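You operate a simulated robot arm through the tools that you are given. There is no shell and no other tool. Be economical: measure what you need, move in short steps, check, and stop when the job is done.

You are at the controls of a simulated two-armed robot. One attempt, no reset.

## Task
Form one thin sheet, shaking the mould both ways.
Fine: dip once, shake to and fro and side to side, then toss off the water; leave the flat sticks, catches, stirrer and white drain plug as they are.

It is judged by the outcome, as a careful person would: the job done as asked, and still so three seconds after it is handed in. It fails if anything else is knocked over, pushed out of place, dropped, spilled or broken. Flat cloth is picked up by pressing the open fingertips on it (5 to 10 N) and closing them slowly along it; thin cloth reads only 2 to 8 mm in the jaws.

## Robot
Two 7-joint arms with two-finger parallel grippers on one trunk, on a base that drives. Base frame: it is fixed to the floor where the robot stands at the start and does not move with it; the origin is under the middle of the robot, x ahead of it, y to its left, z up. Readings come in m, degrees, newtons and seconds.
The left shoulder is at the start at [0.062, 0.197, 1.072], the right one opposite. With the tool pointing down near the work surface each hand reaches from about 0.3 to 0.72 m from the robot's upright axis, wherever it stands, measured 20 degrees to its own side. Places, roughly: far catch of the mould [0.5, 0.4, 1]; flat stick at the near end [1.1, -0.2, 0.9]; flat stick nearer the far wall [0.7, 1, 0.9]; mould [0.8, 0.4, 0.9]; near catch of the mould [0.6, 0, 1]; stirrer [0, 0.8, 1.1]; white drain plug [0.4, 0, 0.5]; white rocker switch [-0.1, 0.7, 1.2]. Payload 1.57 kg a hand.
Tool frame (each hand has its own): the origin (TCP) lies between the finger pads and is the grasp point; the fingertips stand 0.03 m ahead of it; z points along the fingers, y is the line along which they close. The gripper opens to 0.11 m. The fingers are 0.024 m wide and 0.012 m thick; the gripper's body (0.048 by 0.112 m) begins 0.078 m behind the TCP.
Orientation is that of the tool frame in the base frame, as a unit quaternion [w, x, y, z]. With the fingers straight down and closing along the base's y, the tool's x points along the base's -x, its y along +y and its z along -z.

## Interface
- The arms move only by the tool arm_command. It takes "left_series", "right_series" or both (then of equal length, played together; a hand with none holds still); each is a list of rows, each a list of 7 numbers: the turn, a rotation vector about the tool's x, y, z in rad, then the shift along the tool's x, y, z in m, then the gripper command, from -1 (shut) to 1 (fully open), values between in proportion. In form: [[rx, ry, rz, dx, dy, dz, hand], ...]. A call has 1 to 8 rows; each row shifts and turns the commanded pose from where the row before left it, along the tool's axes as they then stand. Each row takes 0.2 s and may step no farther than 0.05 m and 8.6 degrees from the row before; otherwise, or with a gripper value out of range, the whole call is refused. Where a pose cannot be reached the arm comes as near as it can. A force on the tool above 40 N (or 10 N above the force at the start of the call, whichever is more), or a blocked arm, ends the call early, and 0.2 s more pass. Each finger travels about 0.072 m/s and halts on what it meets, pressing with about 38 N; the grip force reading is that of the motor and also rises with nothing between the fingers. The clock runs only during rows and for 0.2 s after the last one: add rows that do not move to give the fingers time. The reply holds the time, the measured pose of the TCP, the force on the tool along the base axes, the opening and the grip force, in the units named above and with some noise, with the torque about the TCP (base axes, N m) and any sound that the robot's microphone picked up.
- Cameras (640 x 400 px; columns grow to the right, rows downward): "scene" is now at [0.0909, 0.0362, 1.6443]; the picture's right is [0.53, -0.85, -0.00], its down [-0.72, -0.45, -0.52] and it looks along [0.44, 0.28, -0.85] (base axes); focal length 214 px, centre (320, 200). "left" rides on the left gripper at [0.07, -0.016, -0.141] in its tool frame; the picture's right is [0.23, 0.97, 0.00], its down [-0.85, 0.20, -0.48] and it looks along [-0.47, 0.11, 0.88] (tool axes); focal length 222 px, centre (320, 200). "right" rides on the right gripper at [0.07, 0.016, -0.141] in its tool frame; the picture's right is [-0.23, 0.97, 0.00], its down [-0.85, -0.20, -0.48] and it looks along [-0.47, -0.11, 0.88] (tool axes); focal length 222 px, centre (320, 200). There is no depth. A picture from a camera that has moved, and an enlarged one, comes with that camera's place and axes in the base frame and with its lens.
- grab_frame(camera): a new picture of that camera. The clock stands still meanwhile.
- raise_lower(by): slides the trunk up (or, below 0, down) by that many m; the arms and the scene camera ride with it, the base frame stays. It gives what a move gives, with no picture.
- base_move(legs): drives the robot by 1 to 6 legs, each [ahead, left, turn to the left] in m, m and degrees, along the robot's own axes; the way and the turn of a leg run together, so that a leg with both is an arc; at most 1.5 m and 180 degrees a leg. The arms and the cameras ride along, it lands a little off, and it stops where it bumps. It gives what a move gives.
- pan_tilt(pan, tilt): turns the head with the scene camera to pan (to the left, within 86 degrees either way) and tilt (down, from -29 to 69), counted from straight ahead of the robot. It gives what a move gives.
- enlarge(camera, box): a new picture of the part [left, top, right, bottom] of that camera's present view, enlarged. The clock stands still meanwhile.
- finish_job(): hands the job in; it is judged then, once.

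Go step by step. Nothing tells you exact positions but the pictures and the camera data: compare them with the known pose of the tool, close in by small moves and look again before you grip or let go. The budget is 120 turns and 100 pictures, counting those below and the enlarged ones. Unless the task says otherwise, let go and move clear before handing in, and close with one line.

The tools are called after ">>>" by a JSON object that holds its "method" and its "body". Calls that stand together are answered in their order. arm_command: Moves the arms, as the interface text tells. Its arguments: {"type":"object","properties":{"left_series":{"type":"array","items":{"type":"array","items":{"type":"number"}}},"right_series":{"type":"array","items":{"type":"array","items":{"type":"number"}}}},"required":[]} The other tools are called the same way: raise_lower (by) slides the trunk up or down; base_move (legs) drives the base; pan_tilt (pan, tilt) turns the head that bears the scene camera; grab_frame (camera) takes a picture; enlarge (camera, box) takes an enlarged picture of a part of a camera's view; finish_job () hands the job in.

At the start:

```text
clock: 0.0
left_tcp_pos: [0.5525, 0.1924, 1.3015]
left_orientation: [-0.001, 0.0, 1.0, -0.001]
left_force: [0.3, 0.0, -0.4]
left_torque: [-0.01, -0.03, 0.01]
left_gripper_width: 0.1099
left_finger_force: 0.1
right_tcp_pos: [0.3515, -0.149, 1.2798]
right_orientation: [-0.001, 0.001, 1.0, 0.0]
right_force: [-0.5, 0.9, 0.1]
right_torque: [0.01, -0.03, -0.03]
right_gripper_width: 0.1101
right_finger_force: 0.1
trunk travel left (down, up): [-0.668, 0.322]
robot x, y, heading: [0.0049, 0.0001, 0.4]
head pan, tilt: [31.9, 58.3]
```

scene: 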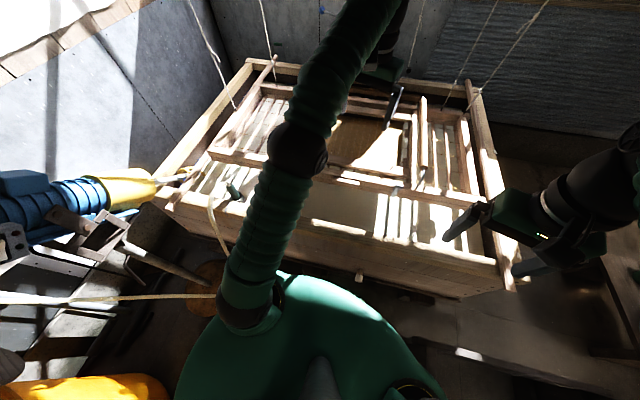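
right: 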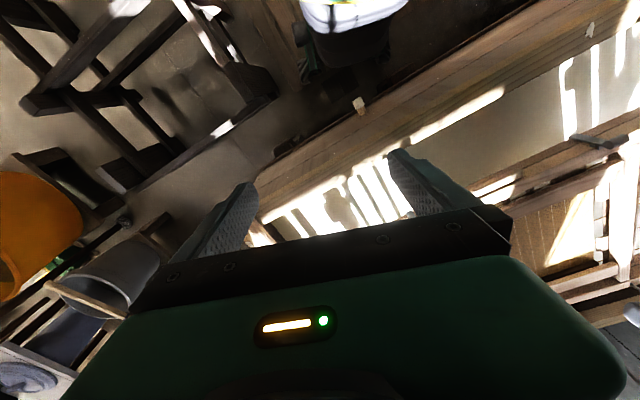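
left: 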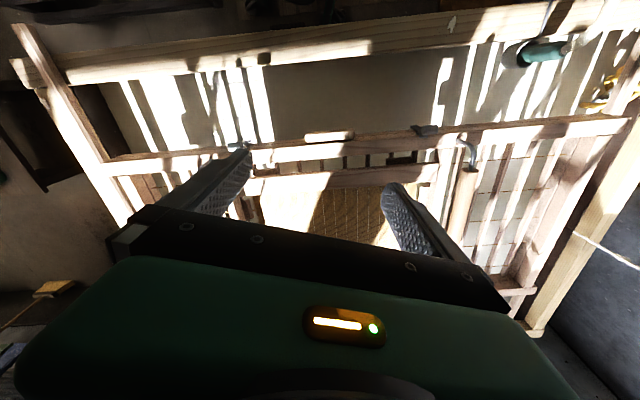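

I see a wooden vat with the mould (hinged frame with a screen) resting on it, hung by cords, seen past the left arm. I'll first look more closely at it from several views.

>>> {"method": "enlarge", "body": {"camera": "scene", "box": [150, 40, 550, 290]}}

>>> {"method": "enlarge", "body": {"camera": "left", "box": [0, 0, 640, 400]}}

>>> {"method": "enlarge", "body": {"camera": "right", "box": [240, 0, 640, 250]}}

```text
1.60 times, centred on (350, 165) of scene
camera zoom: at [0.0909, 0.0362, 1.6443], right [0.53, -0.85, 0.0], down [-0.72, -0.45, -0.52], along [0.44, 0.28, -0.85], focal length 343 px, centre (272, 256)
```

zoom: 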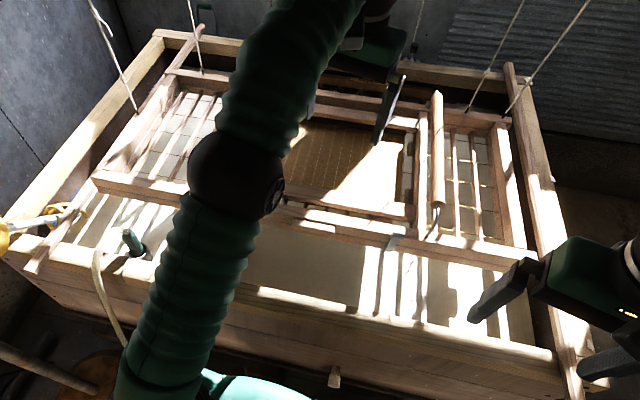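

```text
1.00 times, centred on (320, 200) of left (not enlarged: the box is as wide or as high as the picture)
camera zoom: at [0.4825, 0.1754, 1.4432], right [-0.23, 0.97, 0.0], down [0.86, 0.2, 0.48], along [0.47, 0.11, -0.88], focal length 222 px, centre (320, 200)
```

zoom: 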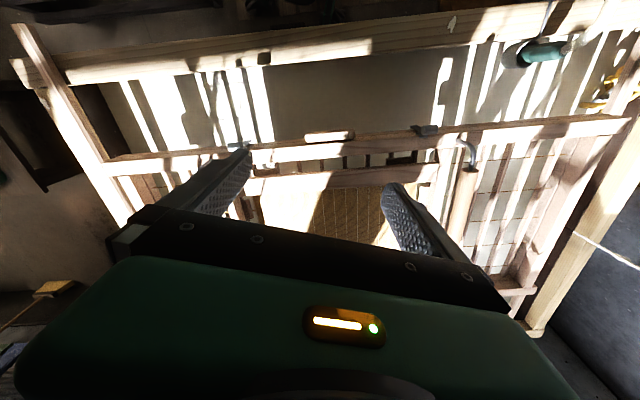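

```text
1.60 times, centred on (440, 125) of right
camera zoom: at [0.2821, -0.1301, 1.4207], right [0.23, 0.97, 0.0], down [0.86, -0.2, 0.48], along [0.47, -0.11, -0.88], focal length 355 px, centre (128, 320)
```

zoom: 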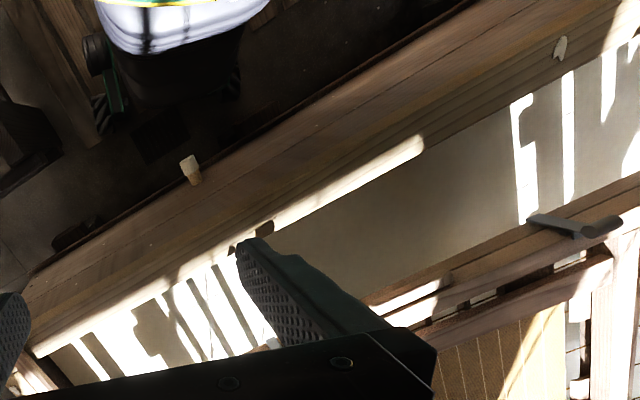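

The left arm hides much of the mould. I'll draw the left hand up and back, and then look again.

>>> {"method": "arm_command", "body": {"left_series": [[0, 0, 0, 0.04, 0.0, -0.03, 1], [0, 0, 0, 0.04, 0.0, -0.03, 1], [0, 0, 0, 0.04, 0.02, -0.02, 1], [0, 0, 0, 0.04, 0.03, -0.02, 1], [0, 0, 0, 0.04, 0.03, 0, 1], [0, 0, 0, 0.0, 0.04, 0, 1], [0, 0, 0, 0, 0.04, 0, 1]]}}

>>> {"method": "grab_frame", "body": {"camera": "scene"}}

>>> {"method": "grab_frame", "body": {"camera": "left"}}

```text
refused: row 4 steps farther than a row can; nothing moved
```

```text
93 pictures are left
camera scene: at [0.0909, 0.0362, 1.6443], right [0.53, -0.85, 0.0], down [-0.72, -0.45, -0.52], along [0.44, 0.28, -0.85], focal length 214 px, centre (320, 200)
```

scene: 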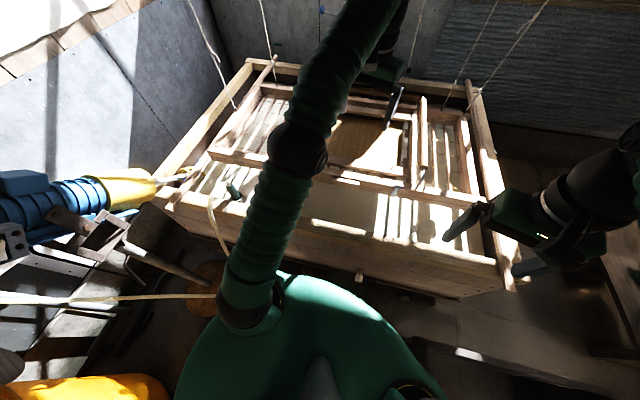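

```text
92 pictures are left
camera left: at [0.4825, 0.1754, 1.4432], right [-0.23, 0.97, 0.0], down [0.86, 0.2, 0.48], along [0.47, 0.11, -0.88], focal length 222 px, centre (320, 200)
```

left: 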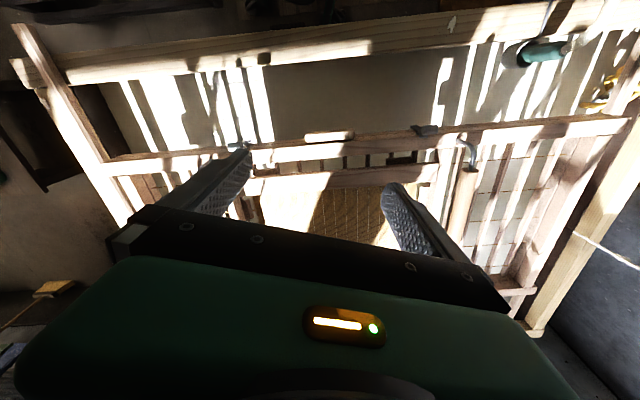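

The move was refused for step length; I'll repeat it with smaller rows.

>>> {"method": "arm_command", "body": {"left_series": [[0, 0, 0, 0.035, 0.0, -0.03, 1], [0, 0, 0, 0.035, 0.0, -0.03, 1], [0, 0, 0, 0.035, 0.02, -0.02, 1], [0, 0, 0, 0.035, 0.03, -0.01, 1], [0, 0, 0, 0.035, 0.03, 0, 1], [0, 0, 0, 0.0, 0.04, 0, 1], [0, 0, 0, 0, 0.04, 0, 1]]}}

>>> {"method": "grab_frame", "body": {"camera": "scene"}}

>>> {"method": "grab_frame", "body": {"camera": "left"}}

```text
clock: 1.6
left_tcp_pos: [0.3778, 0.354, 1.3899]
left_orientation: [-0.001, 0.001, 1.0, -0.001]
left_force: [0.5, 0.9, -1.0]
left_torque: [-0.05, 0.02, 0.0]
left_gripper_width: 0.1103
left_finger_force: 0.1
right_tcp_pos: [0.3521, -0.1456, 1.2796]
right_orientation: [-0.001, 0.0, 1.0, -0.001]
right_force: [0.4, -0.9, -0.2]
right_torque: [-0.02, -0.03, -0.01]
right_gripper_width: 0.1097
right_finger_force: 0.0
trunk travel left (down, up): [-0.668, 0.322]
robot x, y, heading: [-0.0028, -0.0019, 0.0]
head pan, tilt: [31.9, 58.3]
```

```text
91 pictures are left
camera scene: at [0.0922, 0.0397, 1.6442], right [0.53, -0.85, 0.0], down [-0.72, -0.45, -0.52], along [0.44, 0.28, -0.85], focal length 214 px, centre (320, 200)
```

scene: 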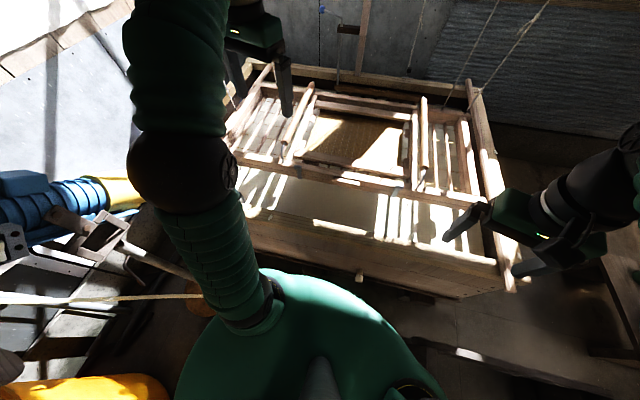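

```text
90 pictures are left
camera left: at [0.3084, 0.3384, 1.5306], right [-0.23, 0.97, 0.0], down [0.86, 0.2, 0.48], along [0.46, 0.11, -0.88], focal length 222 px, centre (320, 200)
```

left: 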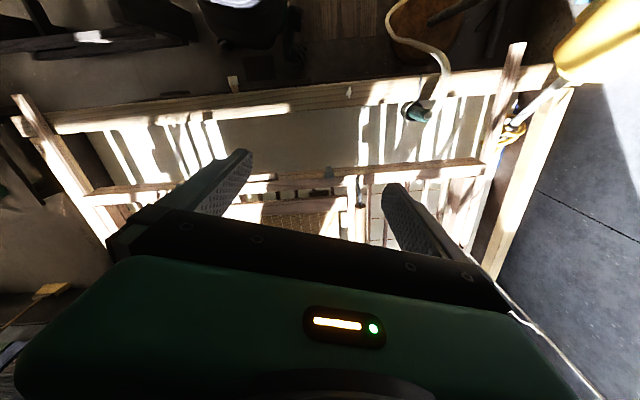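

>>> {"method": "enlarge", "body": {"camera": "scene", "box": [230, 60, 390, 160]}}

>>> {"method": "enlarge", "body": {"camera": "scene", "box": [370, 70, 530, 170]}}

>>> {"method": "enlarge", "body": {"camera": "scene", "box": [230, 130, 390, 230]}}

>>> {"method": "enlarge", "body": {"camera": "scene", "box": [360, 150, 520, 250]}}

```text
4.00 times, centred on (310, 110) of scene
camera zoom: at [0.0922, 0.0397, 1.6442], right [0.53, -0.85, 0.0], down [-0.72, -0.45, -0.52], along [0.44, 0.28, -0.85], focal length 858 px, centre (360, 560)
```

zoom: 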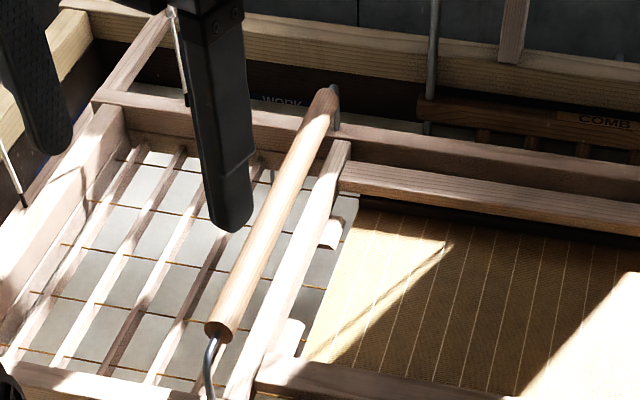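

```text
4.00 times, centred on (450, 120) of scene
camera zoom: at [0.0922, 0.0397, 1.6442], right [0.53, -0.85, 0.0], down [-0.72, -0.45, -0.52], along [0.44, 0.28, -0.85], focal length 858 px, centre (-200, 520)
```

zoom: 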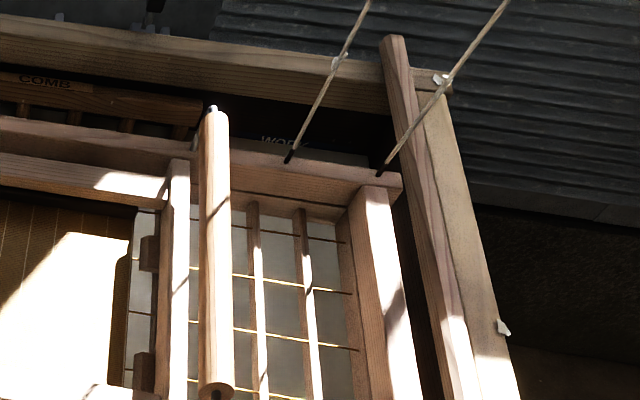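

```text
4.00 times, centred on (310, 180) of scene
camera zoom: at [0.0922, 0.0397, 1.6442], right [0.53, -0.85, 0.0], down [-0.72, -0.45, -0.52], along [0.44, 0.28, -0.85], focal length 858 px, centre (360, 280)
```

zoom: 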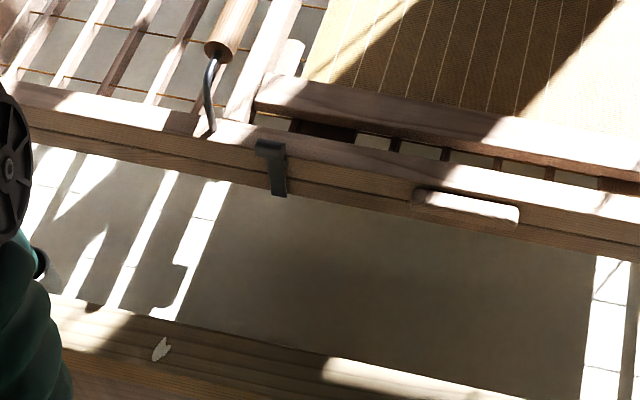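

```text
4.00 times, centred on (440, 200) of scene
camera zoom: at [0.0922, 0.0397, 1.6442], right [0.53, -0.85, 0.0], down [-0.72, -0.45, -0.52], along [0.44, 0.28, -0.85], focal length 858 px, centre (-160, 200)
```

zoom: 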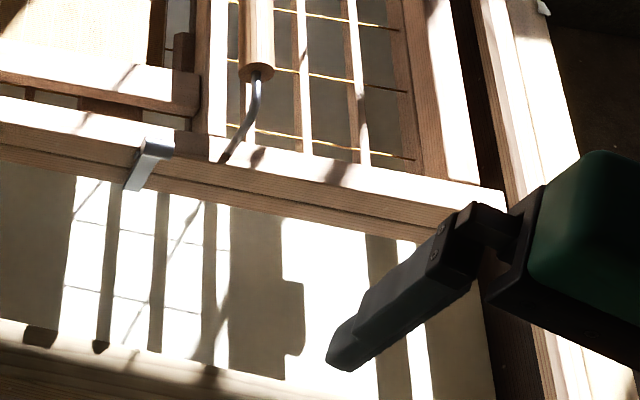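

The mould hangs or rests across the vat, with two round grips (wooden cylinders on wire bails) running front to back, about z 1.01. The vat faces roughly 18° to my left, so I'll turn to square up and look again.

>>> {"method": "base_move", "body": {"legs": [[0, 0, 18]]}}

>>> {"method": "pan_tilt", "body": {"pan": 0, "tilt": 50}}

>>> {"method": "grab_frame", "body": {"camera": "scene"}}

>>> {"method": "grab_frame", "body": {"camera": "right"}}

>>> {"method": "grab_frame", "body": {"camera": "left"}}

```text
clock: 3.0
left_tcp_pos: [0.2538, 0.4471, 1.392]
left_orientation: [-0.001, -0.152, 0.988, 0.0]
left_force: [0.9, 0.1, -0.7]
left_torque: [0.02, -0.02, 0.0]
left_gripper_width: 0.11
left_finger_force: 0.0
right_tcp_pos: [0.3811, -0.0371, 1.2811]
right_orientation: [0.0, -0.153, 0.988, 0.002]
right_force: [-0.5, -0.7, 0.7]
right_torque: [0.02, 0.0, 0.03]
right_gripper_width: 0.11
right_finger_force: 0.0
trunk travel left (down, up): [-0.668, 0.322]
robot x, y, heading: [-0.0031, 0.0024, 17.5]
head pan, tilt: [31.9, 58.3]
```

```text
clock: 4.0
left_tcp_pos: [0.2523, 0.4479, 1.3912]
left_orientation: [0.0, -0.153, 0.988, 0.0]
left_force: [0.5, 0.7, -0.6]
left_torque: [0.0, 0.03, 0.01]
left_gripper_width: 0.1102
left_finger_force: 0.1
right_tcp_pos: [0.3786, -0.035, 1.2796]
right_orientation: [0.0, -0.153, 0.988, 0.001]
right_force: [-0.1, 0.3, -0.6]
right_torque: [-0.04, -0.01, 0.0]
right_gripper_width: 0.1099
right_finger_force: 0.1
trunk travel left (down, up): [-0.668, 0.322]
robot x, y, heading: [-0.0017, -0.0006, 17.9]
head pan, tilt: [0.0, 50.0]
```

```text
85 pictures are left
camera scene: at [0.1034, 0.0329, 1.6549], right [0.3, -0.95, 0.0], down [-0.73, -0.23, -0.64], along [0.61, 0.19, -0.77], focal length 214 px, centre (320, 200)
```

scene: 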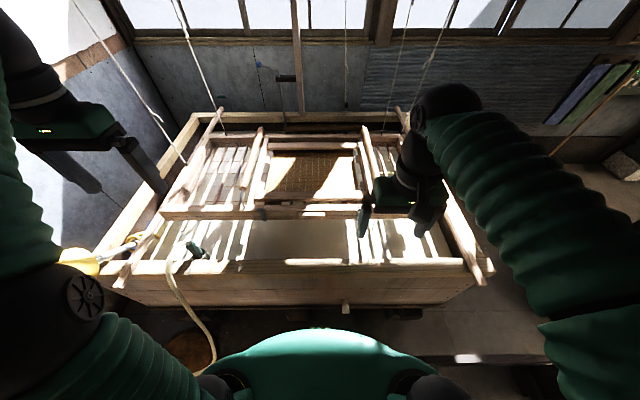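

```text
84 pictures are left
camera right: at [0.3069, -0.0395, 1.4211], right [-0.08, 1.0, 0.0], down [0.88, 0.07, 0.48], along [0.48, 0.04, -0.88], focal length 222 px, centre (320, 200)
```

right: 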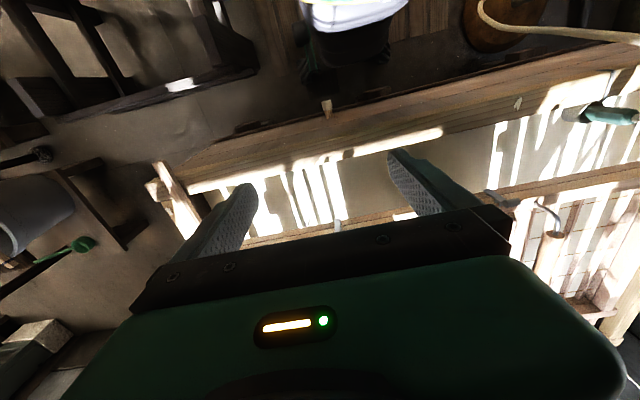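

```text
83 pictures are left
camera left: at [0.1906, 0.4115, 1.5318], right [-0.51, 0.86, 0.0], down [0.75, 0.45, 0.48], along [0.41, 0.24, -0.88], focal length 222 px, centre (320, 200)
```

left: 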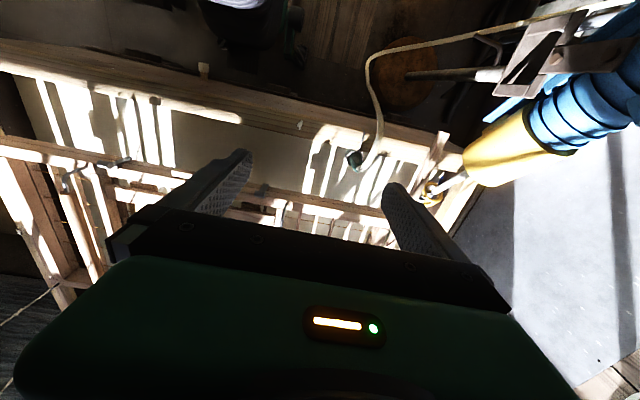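

>>> {"method": "enlarge", "body": {"camera": "scene", "box": [90, 90, 290, 215]}}

>>> {"method": "enlarge", "body": {"camera": "scene", "box": [240, 90, 440, 215]}}

>>> {"method": "enlarge", "body": {"camera": "scene", "box": [200, 250, 500, 400]}}

```text
3.20 times, centred on (190, 152) of scene
camera zoom: at [0.1034, 0.0329, 1.6549], right [0.3, -0.95, 0.0], down [-0.73, -0.23, -0.64], along [0.61, 0.19, -0.77], focal length 686 px, centre (736, 352)
```

zoom: 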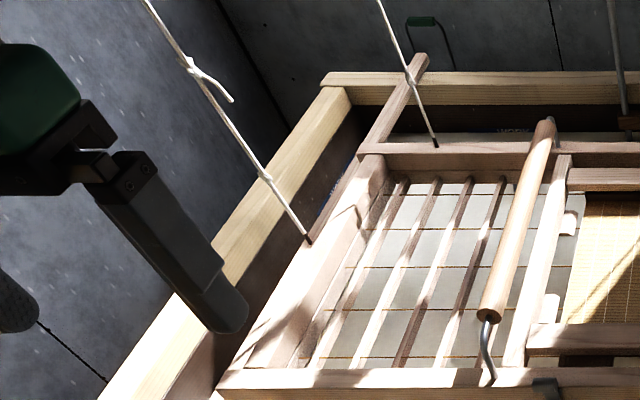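

```text
3.20 times, centred on (340, 152) of scene
camera zoom: at [0.1034, 0.0329, 1.6549], right [0.3, -0.95, 0.0], down [-0.73, -0.23, -0.64], along [0.61, 0.19, -0.77], focal length 686 px, centre (256, 352)
```

zoom: 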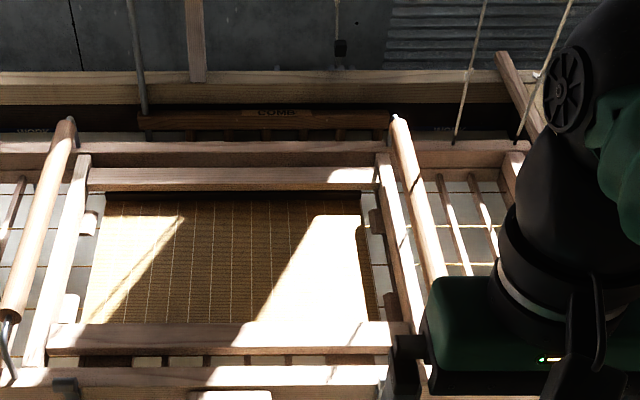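

```text
2.13 times, centred on (350, 325) of scene
camera zoom: at [0.1034, 0.0329, 1.6549], right [0.3, -0.95, 0.0], down [-0.73, -0.23, -0.64], along [0.61, 0.19, -0.77], focal length 458 px, centre (256, -67)
```

zoom: 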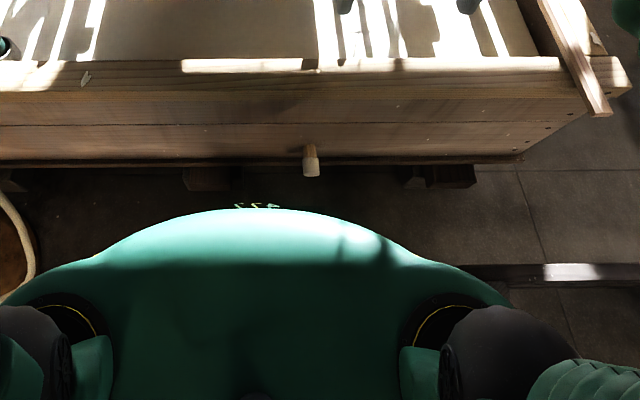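

Squared up, the grips lie about 0.28 m either side of a line 0.04 m to my left, from 0.71 to 1.14 m ahead. I'll shift left and creep ahead.

>>> {"method": "base_move", "body": {"legs": [[0, 0.04, 0], [0.1, 0, 0]]}}

>>> {"method": "grab_frame", "body": {"camera": "right"}}

>>> {"method": "pan_tilt", "body": {"pan": 0, "tilt": 69}}

>>> {"method": "grab_frame", "body": {"camera": "scene"}}

```text
clock: 5.6
left_tcp_pos: [0.3276, 0.5158, 1.3915]
left_orientation: [0.003, -0.154, 0.988, 0.0]
left_force: [-0.1, -0.2, 0.5]
left_torque: [0.02, -0.04, 0.0]
left_gripper_width: 0.1099
left_finger_force: 0.0
right_tcp_pos: [0.453, 0.0311, 1.2826]
right_orientation: [0.003, -0.153, 0.988, 0.0]
right_force: [-0.4, -0.2, 0.7]
right_torque: [0.0, -0.04, -0.01]
right_gripper_width: 0.11
right_finger_force: 0.0
trunk travel left (down, up): [-0.668, 0.322]
robot x, y, heading: [0.0818, 0.0664, 17.6]
head pan, tilt: [0.0, 50.0]
```

```text
79 pictures are left
camera right: at [0.3819, 0.028, 1.4227], right [-0.08, 1.0, 0.0], down [0.87, 0.07, 0.48], along [0.48, 0.04, -0.88], focal length 222 px, centre (320, 200)
```

right: 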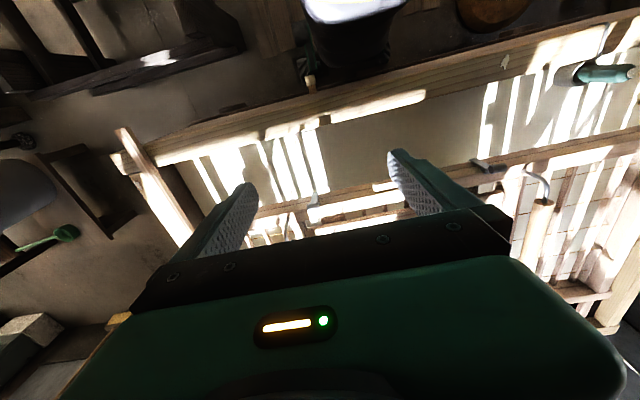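

```text
clock: 6.4
left_tcp_pos: [0.3379, 0.5122, 1.3923]
left_orientation: [-0.001, -0.153, 0.988, 0.002]
left_force: [-0.3, 0.8, -0.4]
left_torque: [0.02, 0.0, 0.0]
left_gripper_width: 0.1102
left_finger_force: 0.0
right_tcp_pos: [0.4631, 0.0294, 1.2787]
right_orientation: [-0.001, -0.153, 0.988, 0.001]
right_force: [1.0, -0.2, -1.3]
right_torque: [0.01, 0.02, 0.02]
right_gripper_width: 0.1101
right_finger_force: 0.1
trunk travel left (down, up): [-0.668, 0.322]
robot x, y, heading: [0.0786, 0.0686, 17.5]
head pan, tilt: [0.0, 68.8]
```

```text
78 pictures are left
camera scene: at [0.1644, 0.1039, 1.6328], right [0.3, -0.95, 0.01], down [-0.89, -0.28, -0.36], along [0.34, 0.1, -0.93], focal length 214 px, centre (320, 200)
```

scene: 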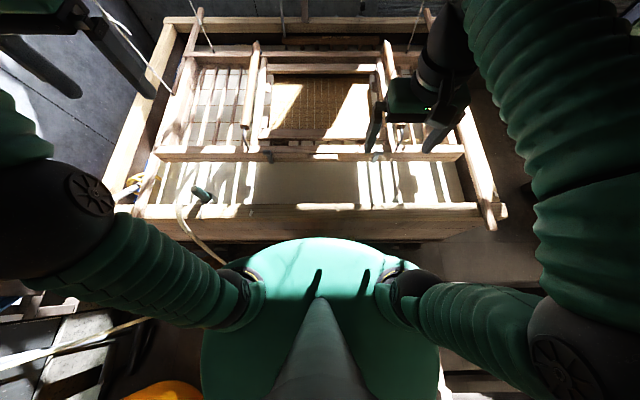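

>>> {"method": "enlarge", "body": {"camera": "right", "box": [230, 0, 430, 125]}}

>>> {"method": "enlarge", "body": {"camera": "scene", "box": [130, 0, 330, 125]}}

>>> {"method": "enlarge", "body": {"camera": "scene", "box": [120, 110, 320, 235]}}

>>> {"method": "enlarge", "body": {"camera": "scene", "box": [350, 110, 510, 240]}}

```text
3.20 times, centred on (330, 62) of right
camera zoom: at [0.3925, 0.0247, 1.4201], right [-0.08, 1.0, 0.0], down [0.88, 0.07, 0.48], along [0.47, 0.04, -0.88], focal length 711 px, centre (288, 640)
```

zoom: 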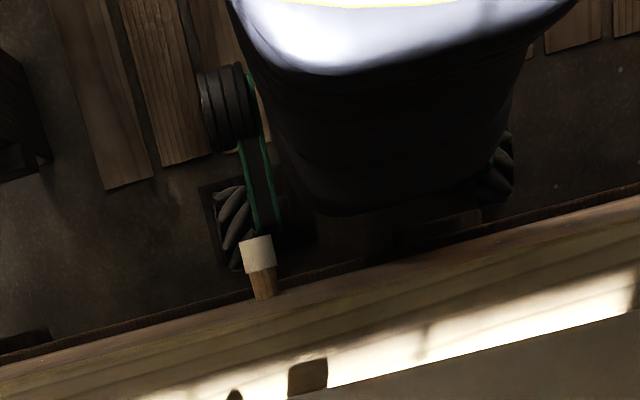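

```text
3.20 times, centred on (230, 62) of scene
camera zoom: at [0.1644, 0.1039, 1.6328], right [0.3, -0.95, 0.01], down [-0.89, -0.28, -0.36], along [0.34, 0.1, -0.93], focal length 686 px, centre (608, 640)
```

zoom: 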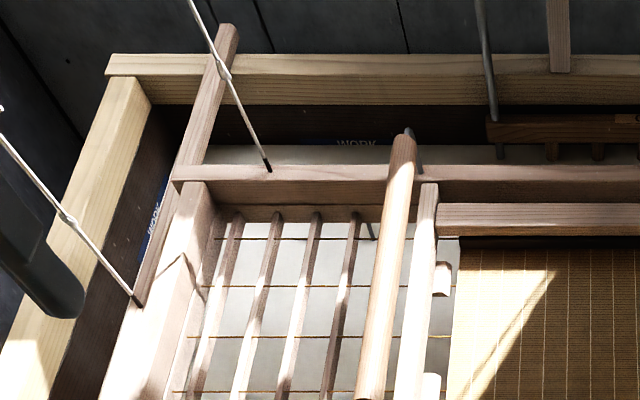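

```text
3.20 times, centred on (220, 172) of scene
camera zoom: at [0.1644, 0.1039, 1.6328], right [0.3, -0.95, 0.01], down [-0.89, -0.28, -0.36], along [0.34, 0.1, -0.93], focal length 686 px, centre (640, 288)
```

zoom: 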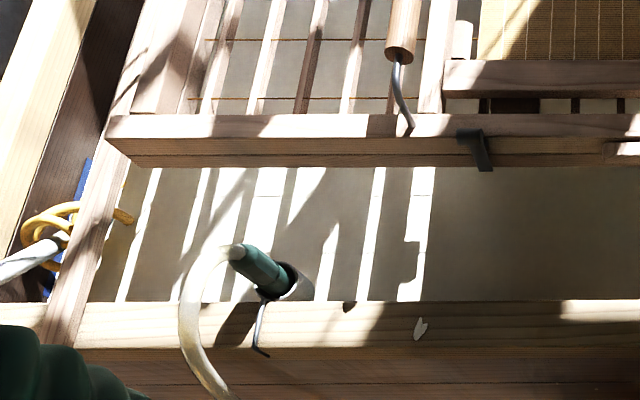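

```text
3.08 times, centred on (430, 175) of scene
camera zoom: at [0.1644, 0.1039, 1.6328], right [0.3, -0.95, 0.01], down [-0.89, -0.28, -0.36], along [0.34, 0.1, -0.93], focal length 660 px, centre (-18, 277)
```

zoom: 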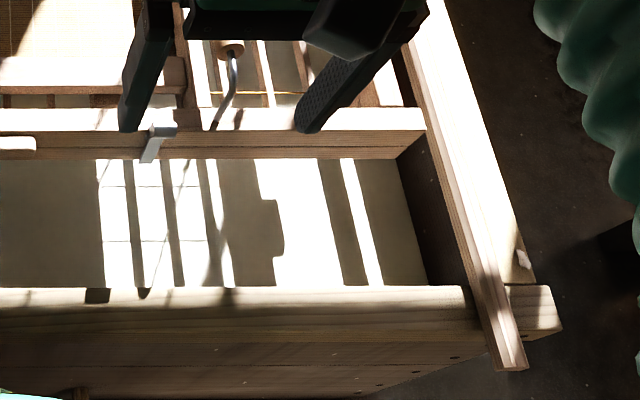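

>>> {"method": "pan_tilt", "body": {"pan": 20, "tilt": 35}}

>>> {"method": "grab_frame", "body": {"camera": "scene"}}

>>> {"method": "pan_tilt", "body": {"pan": -15, "tilt": 35}}

>>> {"method": "grab_frame", "body": {"camera": "scene"}}

```text
clock: 7.4
left_tcp_pos: [0.3363, 0.5028, 1.3953]
left_orientation: [0.001, -0.153, 0.988, 0.005]
left_force: [0.3, -0.3, 0.1]
left_torque: [0.02, -0.06, -0.01]
left_gripper_width: 0.1101
left_finger_force: 0.1
right_tcp_pos: [0.4625, 0.0205, 1.2792]
right_orientation: [0.0, -0.153, 0.988, 0.004]
right_force: [-0.2, -0.1, -0.5]
right_torque: [0.02, -0.02, -0.04]
right_gripper_width: 0.1099
right_finger_force: 0.1
trunk travel left (down, up): [-0.668, 0.322]
robot x, y, heading: [0.0803, 0.0677, 17.7]
head pan, tilt: [20.0, 35.0]
```

```text
73 pictures are left
camera scene: at [0.1817, 0.1255, 1.6768], right [0.61, -0.79, 0.0], down [-0.46, -0.35, -0.82], along [0.65, 0.5, -0.57], focal length 214 px, centre (320, 200)
```

scene: 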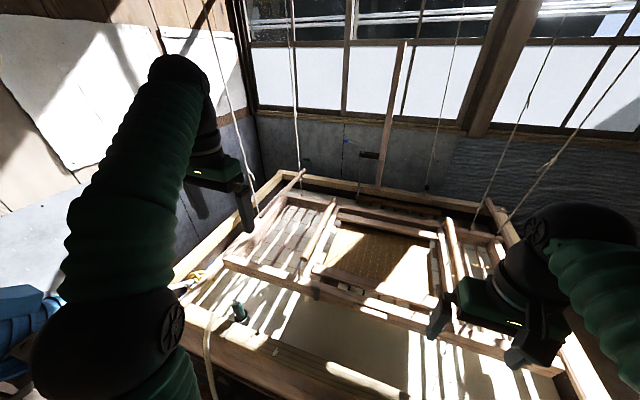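

```text
clock: 8.4
left_tcp_pos: [0.3352, 0.5057, 1.3946]
left_orientation: [0.0, -0.153, 0.988, 0.003]
left_force: [0.8, -0.1, 0.2]
left_torque: [0.0, -0.02, -0.03]
left_gripper_width: 0.1099
left_finger_force: 0.0
right_tcp_pos: [0.4626, 0.0216, 1.2798]
right_orientation: [-0.001, -0.153, 0.988, 0.003]
right_force: [0.5, -0.1, 0.0]
right_torque: [-0.01, 0.0, 0.02]
right_gripper_width: 0.11
right_finger_force: 0.1
trunk travel left (down, up): [-0.668, 0.322]
robot x, y, heading: [0.0785, 0.0656, 17.6]
head pan, tilt: [-15.0, 35.0]
```

```text
72 pictures are left
camera scene: at [0.2007, 0.0779, 1.6766], right [0.05, -1.0, 0.0], down [-0.57, -0.03, -0.82], along [0.82, 0.04, -0.58], focal length 214 px, centre (320, 200)
```

scene: 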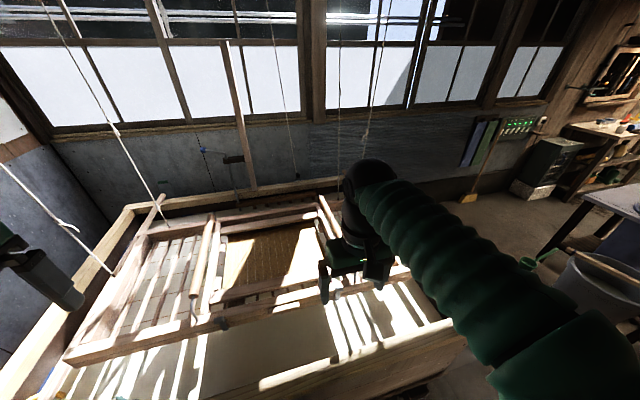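

The robot's base front is only a few centimetres short of the plug and front wall, the plug being about 0.16 m to my right. I'll shift 2 cm left, creep 4 cm ahead and check the clearance.

>>> {"method": "base_move", "body": {"legs": [[0, 0.02, 0], [0.04, 0, 0]]}}

>>> {"method": "enlarge", "body": {"camera": "right", "box": [230, 0, 430, 125]}}

```text
clock: 9.7
left_tcp_pos: [0.3533, 0.5454, 1.3949]
left_orientation: [0.006, -0.155, 0.988, 0.001]
left_force: [-1.0, -0.3, 1.4]
left_torque: [0.0, -0.09, 0.05]
left_gripper_width: 0.11
left_finger_force: 0.0
right_tcp_pos: [0.4807, 0.0618, 1.2847]
right_orientation: [0.006, -0.154, 0.988, 0.001]
right_force: [-1.1, 0.0, -0.4]
right_torque: [0.02, -0.07, -0.01]
right_gripper_width: 0.1099
right_finger_force: 0.1
trunk travel left (down, up): [-0.668, 0.322]
robot x, y, heading: [0.1104, 0.1026, 17.6]
head pan, tilt: [-15.0, 35.0]
```

```text
3.20 times, centred on (330, 62) of right
camera zoom: at [0.4085, 0.0581, 1.424], right [-0.08, 1.0, 0.0], down [0.87, 0.07, 0.49], along [0.49, 0.04, -0.87], focal length 711 px, centre (288, 640)
```

zoom: 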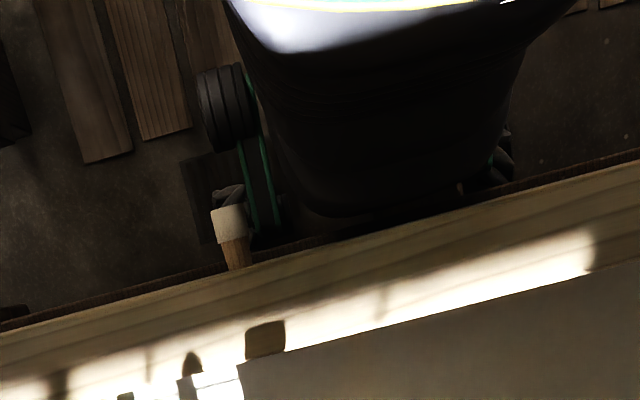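

The base is now right at the vat's foot, so I stop driving here. Next I move both hands over the near half of each grip, still well above them.

>>> {"method": "arm_command", "body": {"left_series": [[0, 0, 0, -0.034, -0.0133, 0.027, 1], [0, 0, 0, -0.034, -0.0133, 0.027, 1], [0, 0, 0, -0.034, -0.0133, 0.027, 1], [0, 0, 0, -0.034, -0.0133, 0.027, 1], [0, 0, 0, -0.034, -0.0133, 0.027, 1], [0, 0, 0, -0.034, -0.0133, 0.027, 1], [0, 0, 0, -0.034, -0.0133, 0.027, 1]], "right_series": [[0, 0, 0, -0.0376, -0.0224, 0.0114, 1], [0, 0, 0, -0.0376, -0.0224, 0.0114, 1], [0, 0, 0, -0.0376, -0.0224, 0.0114, 1], [0, 0, 0, -0.0376, -0.0224, 0.0114, 1], [0, 0, 0, -0.0376, -0.0224, 0.0114, 1], [0, 0, 0, -0.0376, -0.0224, 0.0114, 1], [0, 0, 0, -0.0376, -0.0224, 0.0114, 1]]}}

>>> {"method": "grab_frame", "body": {"camera": "left"}}

>>> {"method": "grab_frame", "body": {"camera": "right"}}

>>> {"method": "pan_tilt", "body": {"pan": 0, "tilt": 50}}

>>> {"method": "grab_frame", "body": {"camera": "scene"}}

```text
clock: 11.3
left_tcp_pos: [0.6318, 0.5292, 1.1989]
left_orientation: [-0.002, -0.155, 0.988, 0.004]
left_force: [1.0, -0.2, -0.2]
left_torque: [-0.03, 0.13, -0.02]
left_gripper_width: 0.11
left_finger_force: 0.0
right_tcp_pos: [0.7989, -0.009, 1.1978]
right_orientation: [-0.005, -0.155, 0.988, 0.002]
right_force: [0.9, 0.7, -0.3]
right_torque: [-0.01, 0.1, -0.02]
right_gripper_width: 0.1103
right_finger_force: 0.1
trunk travel left (down, up): [-0.668, 0.322]
robot x, y, heading: [0.1143, 0.1008, 17.8]
head pan, tilt: [-15.0, 35.0]
```

```text
70 pictures are left
camera left: at [0.5712, 0.491, 1.3403], right [-0.51, 0.86, 0.01], down [0.76, 0.45, 0.48], along [0.4, 0.25, -0.88], focal length 222 px, centre (320, 200)
```

left: 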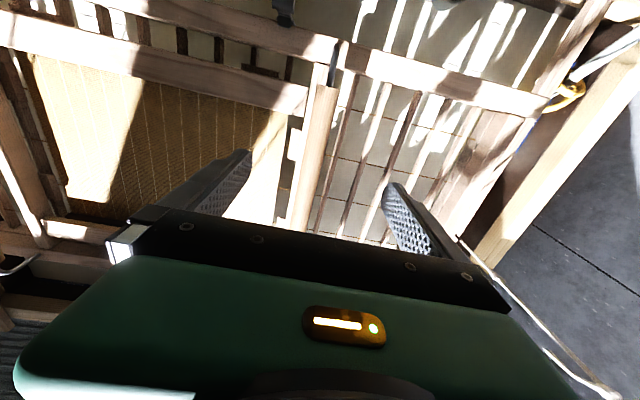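

```text
69 pictures are left
camera right: at [0.7289, -0.0126, 1.3384], right [-0.08, 1.0, 0.0], down [0.88, 0.07, 0.47], along [0.47, 0.04, -0.88], focal length 222 px, centre (320, 200)
```

right: 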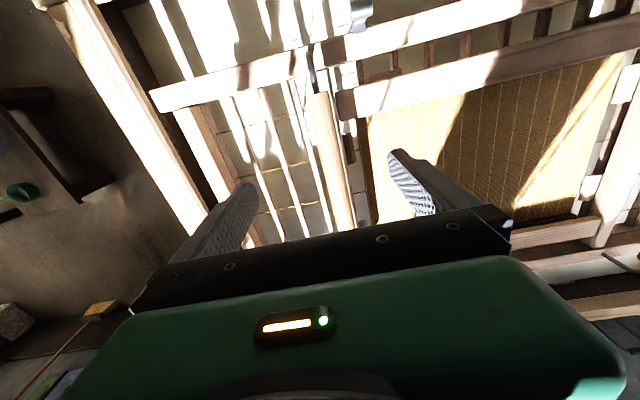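

```text
clock: 12.0
left_tcp_pos: [0.6243, 0.5273, 1.2047]
left_orientation: [0.0, -0.155, 0.988, 0.003]
left_force: [0.6, -0.5, 0.1]
left_torque: [0.02, 0.0, 0.02]
left_gripper_width: 0.11
left_finger_force: 0.0
right_tcp_pos: [0.7921, -0.009, 1.2032]
right_orientation: [-0.001, -0.154, 0.988, 0.003]
right_force: [-0.2, -0.9, 0.1]
right_torque: [0.0, -0.03, 0.01]
right_gripper_width: 0.1104
right_finger_force: 0.0
trunk travel left (down, up): [-0.668, 0.322]
robot x, y, heading: [0.1109, 0.1004, 17.5]
head pan, tilt: [0.0, 50.0]
```

```text
68 pictures are left
camera scene: at [0.2213, 0.132, 1.6547], right [0.3, -0.95, 0.0], down [-0.73, -0.23, -0.64], along [0.61, 0.19, -0.77], focal length 214 px, centre (320, 200)
```

scene: 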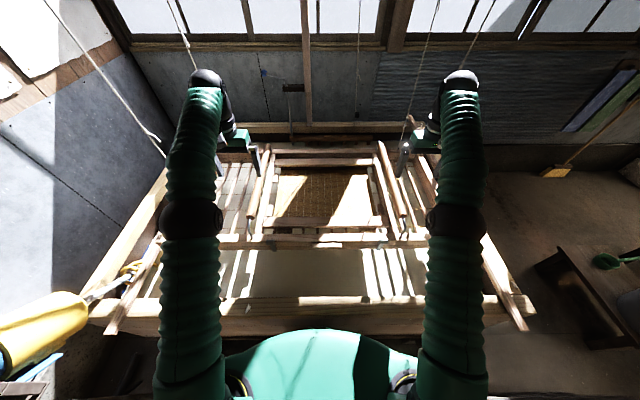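

>>> {"method": "enlarge", "body": {"camera": "scene", "box": [220, 130, 340, 255]}}

>>> {"method": "enlarge", "body": {"camera": "scene", "box": [340, 130, 460, 255]}}

>>> {"method": "enlarge", "body": {"camera": "left", "box": [220, 20, 440, 230]}}

>>> {"method": "enlarge", "body": {"camera": "right", "box": [220, 20, 440, 230]}}

```text
3.20 times, centred on (280, 192) of scene
camera zoom: at [0.2213, 0.132, 1.6547], right [0.3, -0.95, 0.0], down [-0.73, -0.23, -0.64], along [0.61, 0.19, -0.77], focal length 686 px, centre (448, 224)
```

zoom: 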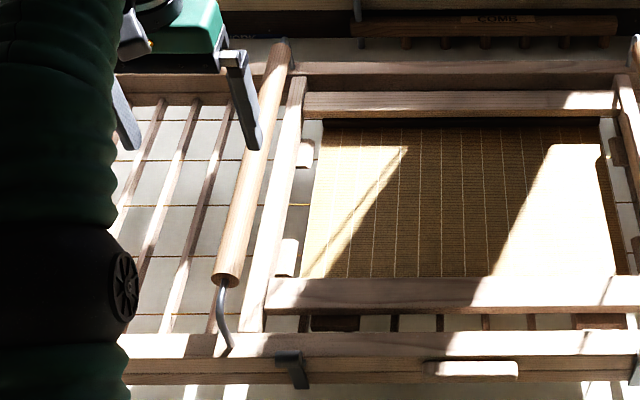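

```text
3.20 times, centred on (400, 192) of scene
camera zoom: at [0.2213, 0.132, 1.6547], right [0.3, -0.95, 0.0], down [-0.73, -0.23, -0.64], along [0.61, 0.19, -0.77], focal length 686 px, centre (64, 224)
```

zoom: 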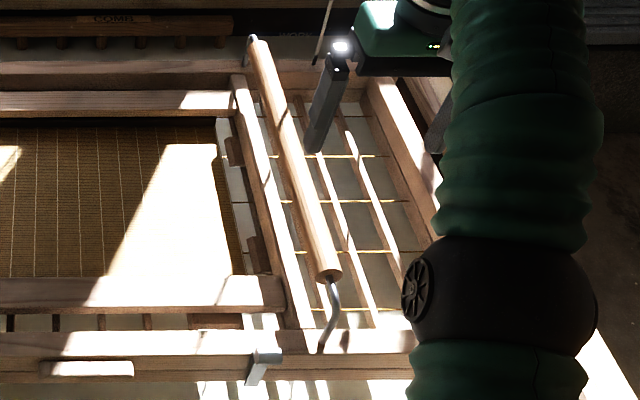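

```text
1.90 times, centred on (330, 125) of left
camera zoom: at [0.5627, 0.4888, 1.3452], right [-0.51, 0.86, 0.01], down [0.75, 0.45, 0.48], along [0.41, 0.25, -0.88], focal length 423 px, centre (301, 343)
```

zoom: 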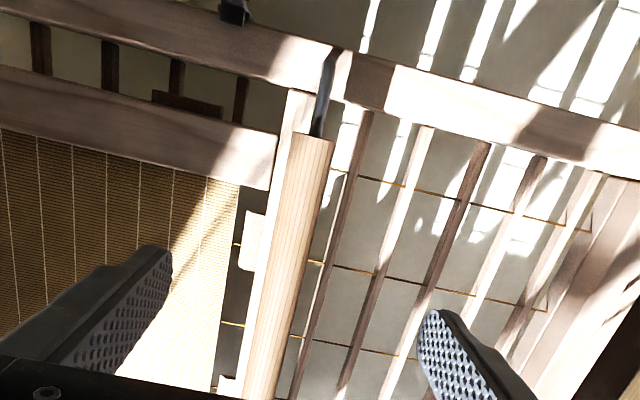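

```text
1.90 times, centred on (330, 125) of right
camera zoom: at [0.721, -0.015, 1.343], right [-0.08, 1.0, 0.01], down [0.88, 0.07, 0.48], along [0.48, 0.04, -0.88], focal length 423 px, centre (301, 343)
```

zoom: 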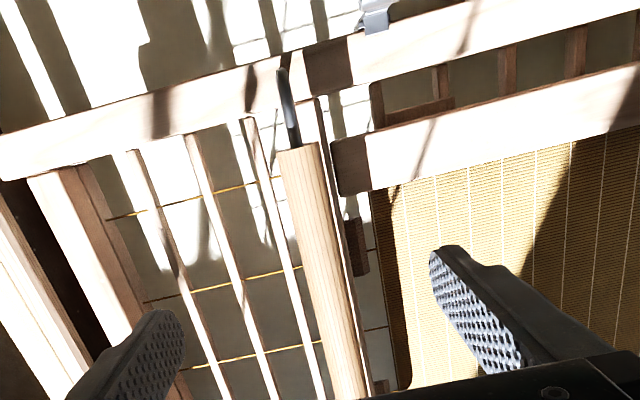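

The grips' centres are at about z 1.015, with beam and rail tops near 0.95, so the fingertips have room around them. I tilt both hands forward 25° for reach and come down to 0.09 m above the grips.

>>> {"method": "arm_command", "body": {"left_series": [[0, -0.11, 0, 0, 0, 0, 1], [0, -0.11, 0, 0, 0, 0, 1], [0, -0.11, 0, 0, 0, 0, 1], [0, -0.11, 0, 0, 0, 0, 1], [0, 0, 0, -0.0044, 0, 0.0296, 1], [0, 0, 0, -0.0044, 0, 0.0296, 1], [0, 0, 0, -0.0044, 0, 0.0296, 1], [0, 0, 0, -0.0044, 0, 0.0296, 1]], "right_series": [[0, -0.11, 0, 0, 0, 0, 1], [0, -0.11, 0, 0, 0, 0, 1], [0, -0.11, 0, 0, 0, 0, 1], [0, -0.11, 0, 0, 0, 0, 1], [0, 0, 0, -0.0044, 0.0022, 0.0296, 1], [0, 0, 0, -0.0044, 0.0022, 0.0296, 1], [0, 0, 0, -0.0044, 0.0022, 0.0296, 1], [0, 0, 0, -0.0044, 0.0022, 0.0296, 1]]}}

>>> {"method": "grab_frame", "body": {"camera": "left"}}

>>> {"method": "grab_frame", "body": {"camera": "right"}}

>>> {"method": "enlarge", "body": {"camera": "scene", "box": [180, 110, 480, 290]}}

```text
clock: 13.8
left_tcp_pos: [0.687, 0.5484, 1.1034]
left_orientation: [0.215, -0.149, 0.965, 0.036]
left_force: [0.3, 0.0, 0.3]
left_torque: [0.0, 0.01, 0.02]
left_gripper_width: 0.1101
left_finger_force: 0.1
right_tcp_pos: [0.8558, 0.0207, 1.0981]
right_orientation: [0.215, -0.149, 0.965, 0.036]
right_force: [1.6, 0.4, -1.0]
right_torque: [-0.05, 0.05, -0.01]
right_gripper_width: 0.11
right_finger_force: 0.0
trunk travel left (down, up): [-0.668, 0.322]
robot x, y, heading: [0.113, 0.1001, 17.7]
head pan, tilt: [0.0, 50.0]
```

```text
63 pictures are left
camera left: at [0.5756, 0.4947, 1.2004], right [-0.49, 0.87, -0.09], down [0.48, 0.36, 0.8], along [0.72, 0.35, -0.6], focal length 222 px, centre (320, 200)
```

left: 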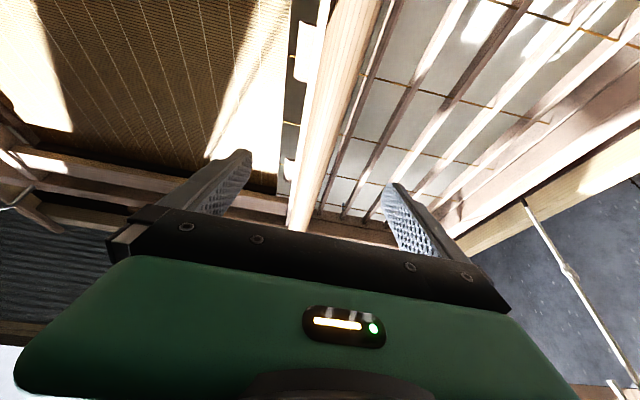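

```text
62 pictures are left
camera right: at [0.7332, -0.0001, 1.196], right [-0.1, 0.99, 0.1], down [0.61, -0.02, 0.8], along [0.79, 0.14, -0.6], focal length 222 px, centre (320, 200)
```

right: 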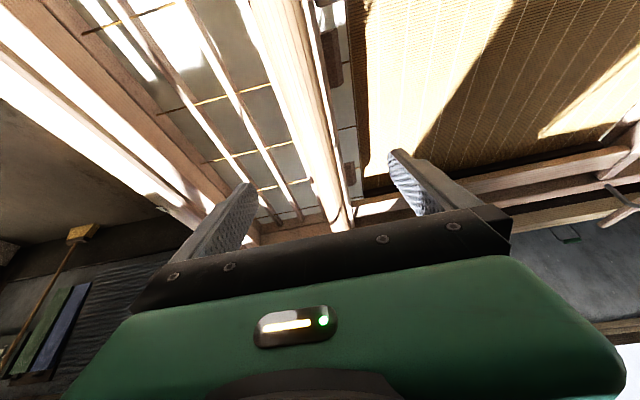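

```text
2.13 times, centred on (330, 200) of scene
camera zoom: at [0.2231, 0.135, 1.6544], right [0.3, -0.95, 0.0], down [-0.73, -0.23, -0.64], along [0.61, 0.19, -0.77], focal length 458 px, centre (299, 200)
```

zoom: 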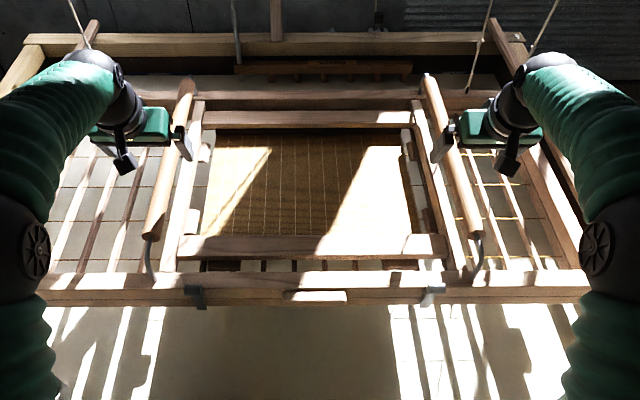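

Both grips lie between the open fingers. I descend straight to grip height.

>>> {"method": "arm_command", "body": {"left_series": [[0, 0, 0, 0.009, 0, 0.0193, 1], [0, 0, 0, 0.009, 0, 0.0193, 1], [0, 0, 0, 0.009, 0, 0.0193, 1], [0, 0, 0, 0.009, 0, 0.0193, 1]], "right_series": [[0, 0, 0, 0.0085, 0, 0.0181, 1], [0, 0, 0, 0.0085, 0, 0.0181, 1], [0, 0, 0, 0.0085, 0, 0.0181, 1], [0, 0, 0, 0.0085, 0, 0.0181, 1]]}}

>>> {"method": "grab_frame", "body": {"camera": "left"}}

>>> {"method": "grab_frame", "body": {"camera": "right"}}

>>> {"method": "enlarge", "body": {"camera": "scene", "box": [180, 110, 480, 290]}}

```text
clock: 14.8
left_tcp_pos: [0.6853, 0.5486, 1.0208]
left_orientation: [0.216, -0.15, 0.964, 0.037]
left_force: [-0.3, 0.6, 0.5]
left_torque: [-0.01, 0.01, -0.04]
left_gripper_width: 0.1099
left_finger_force: 0.1
right_tcp_pos: [0.8518, 0.0199, 1.0218]
right_orientation: [0.215, -0.149, 0.964, 0.036]
right_force: [0.1, 0.2, -0.4]
right_torque: [0.01, 0.0, 0.02]
right_gripper_width: 0.11
right_finger_force: 0.1
trunk travel left (down, up): [-0.668, 0.322]
robot x, y, heading: [0.111, 0.1004, 17.6]
head pan, tilt: [0.0, 50.0]
```

```text
60 pictures are left
camera left: at [0.5728, 0.4957, 1.1176], right [-0.49, 0.87, -0.09], down [0.48, 0.36, 0.8], along [0.72, 0.35, -0.59], focal length 222 px, centre (320, 200)
```

left: 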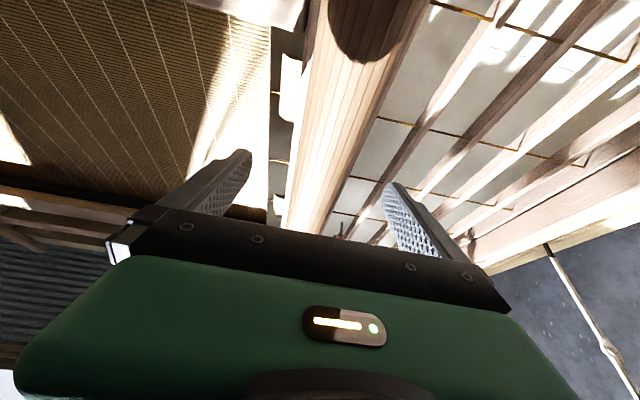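

```text
59 pictures are left
camera right: at [0.7307, -0.0011, 1.1184], right [-0.1, 0.99, 0.1], down [0.6, -0.02, 0.8], along [0.79, 0.14, -0.59], focal length 222 px, centre (320, 200)
```

right: 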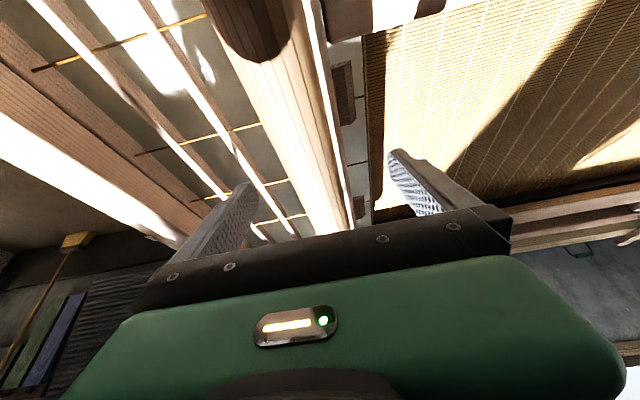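

```text
2.13 times, centred on (330, 200) of scene
camera zoom: at [0.2199, 0.1338, 1.6547], right [0.3, -0.95, 0.0], down [-0.73, -0.23, -0.64], along [0.61, 0.19, -0.77], focal length 458 px, centre (299, 200)
```

zoom: 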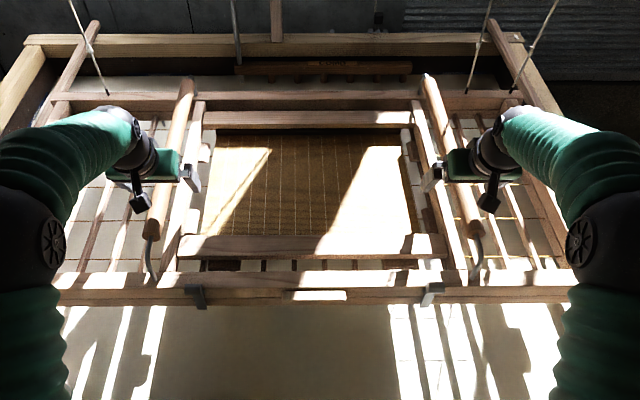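

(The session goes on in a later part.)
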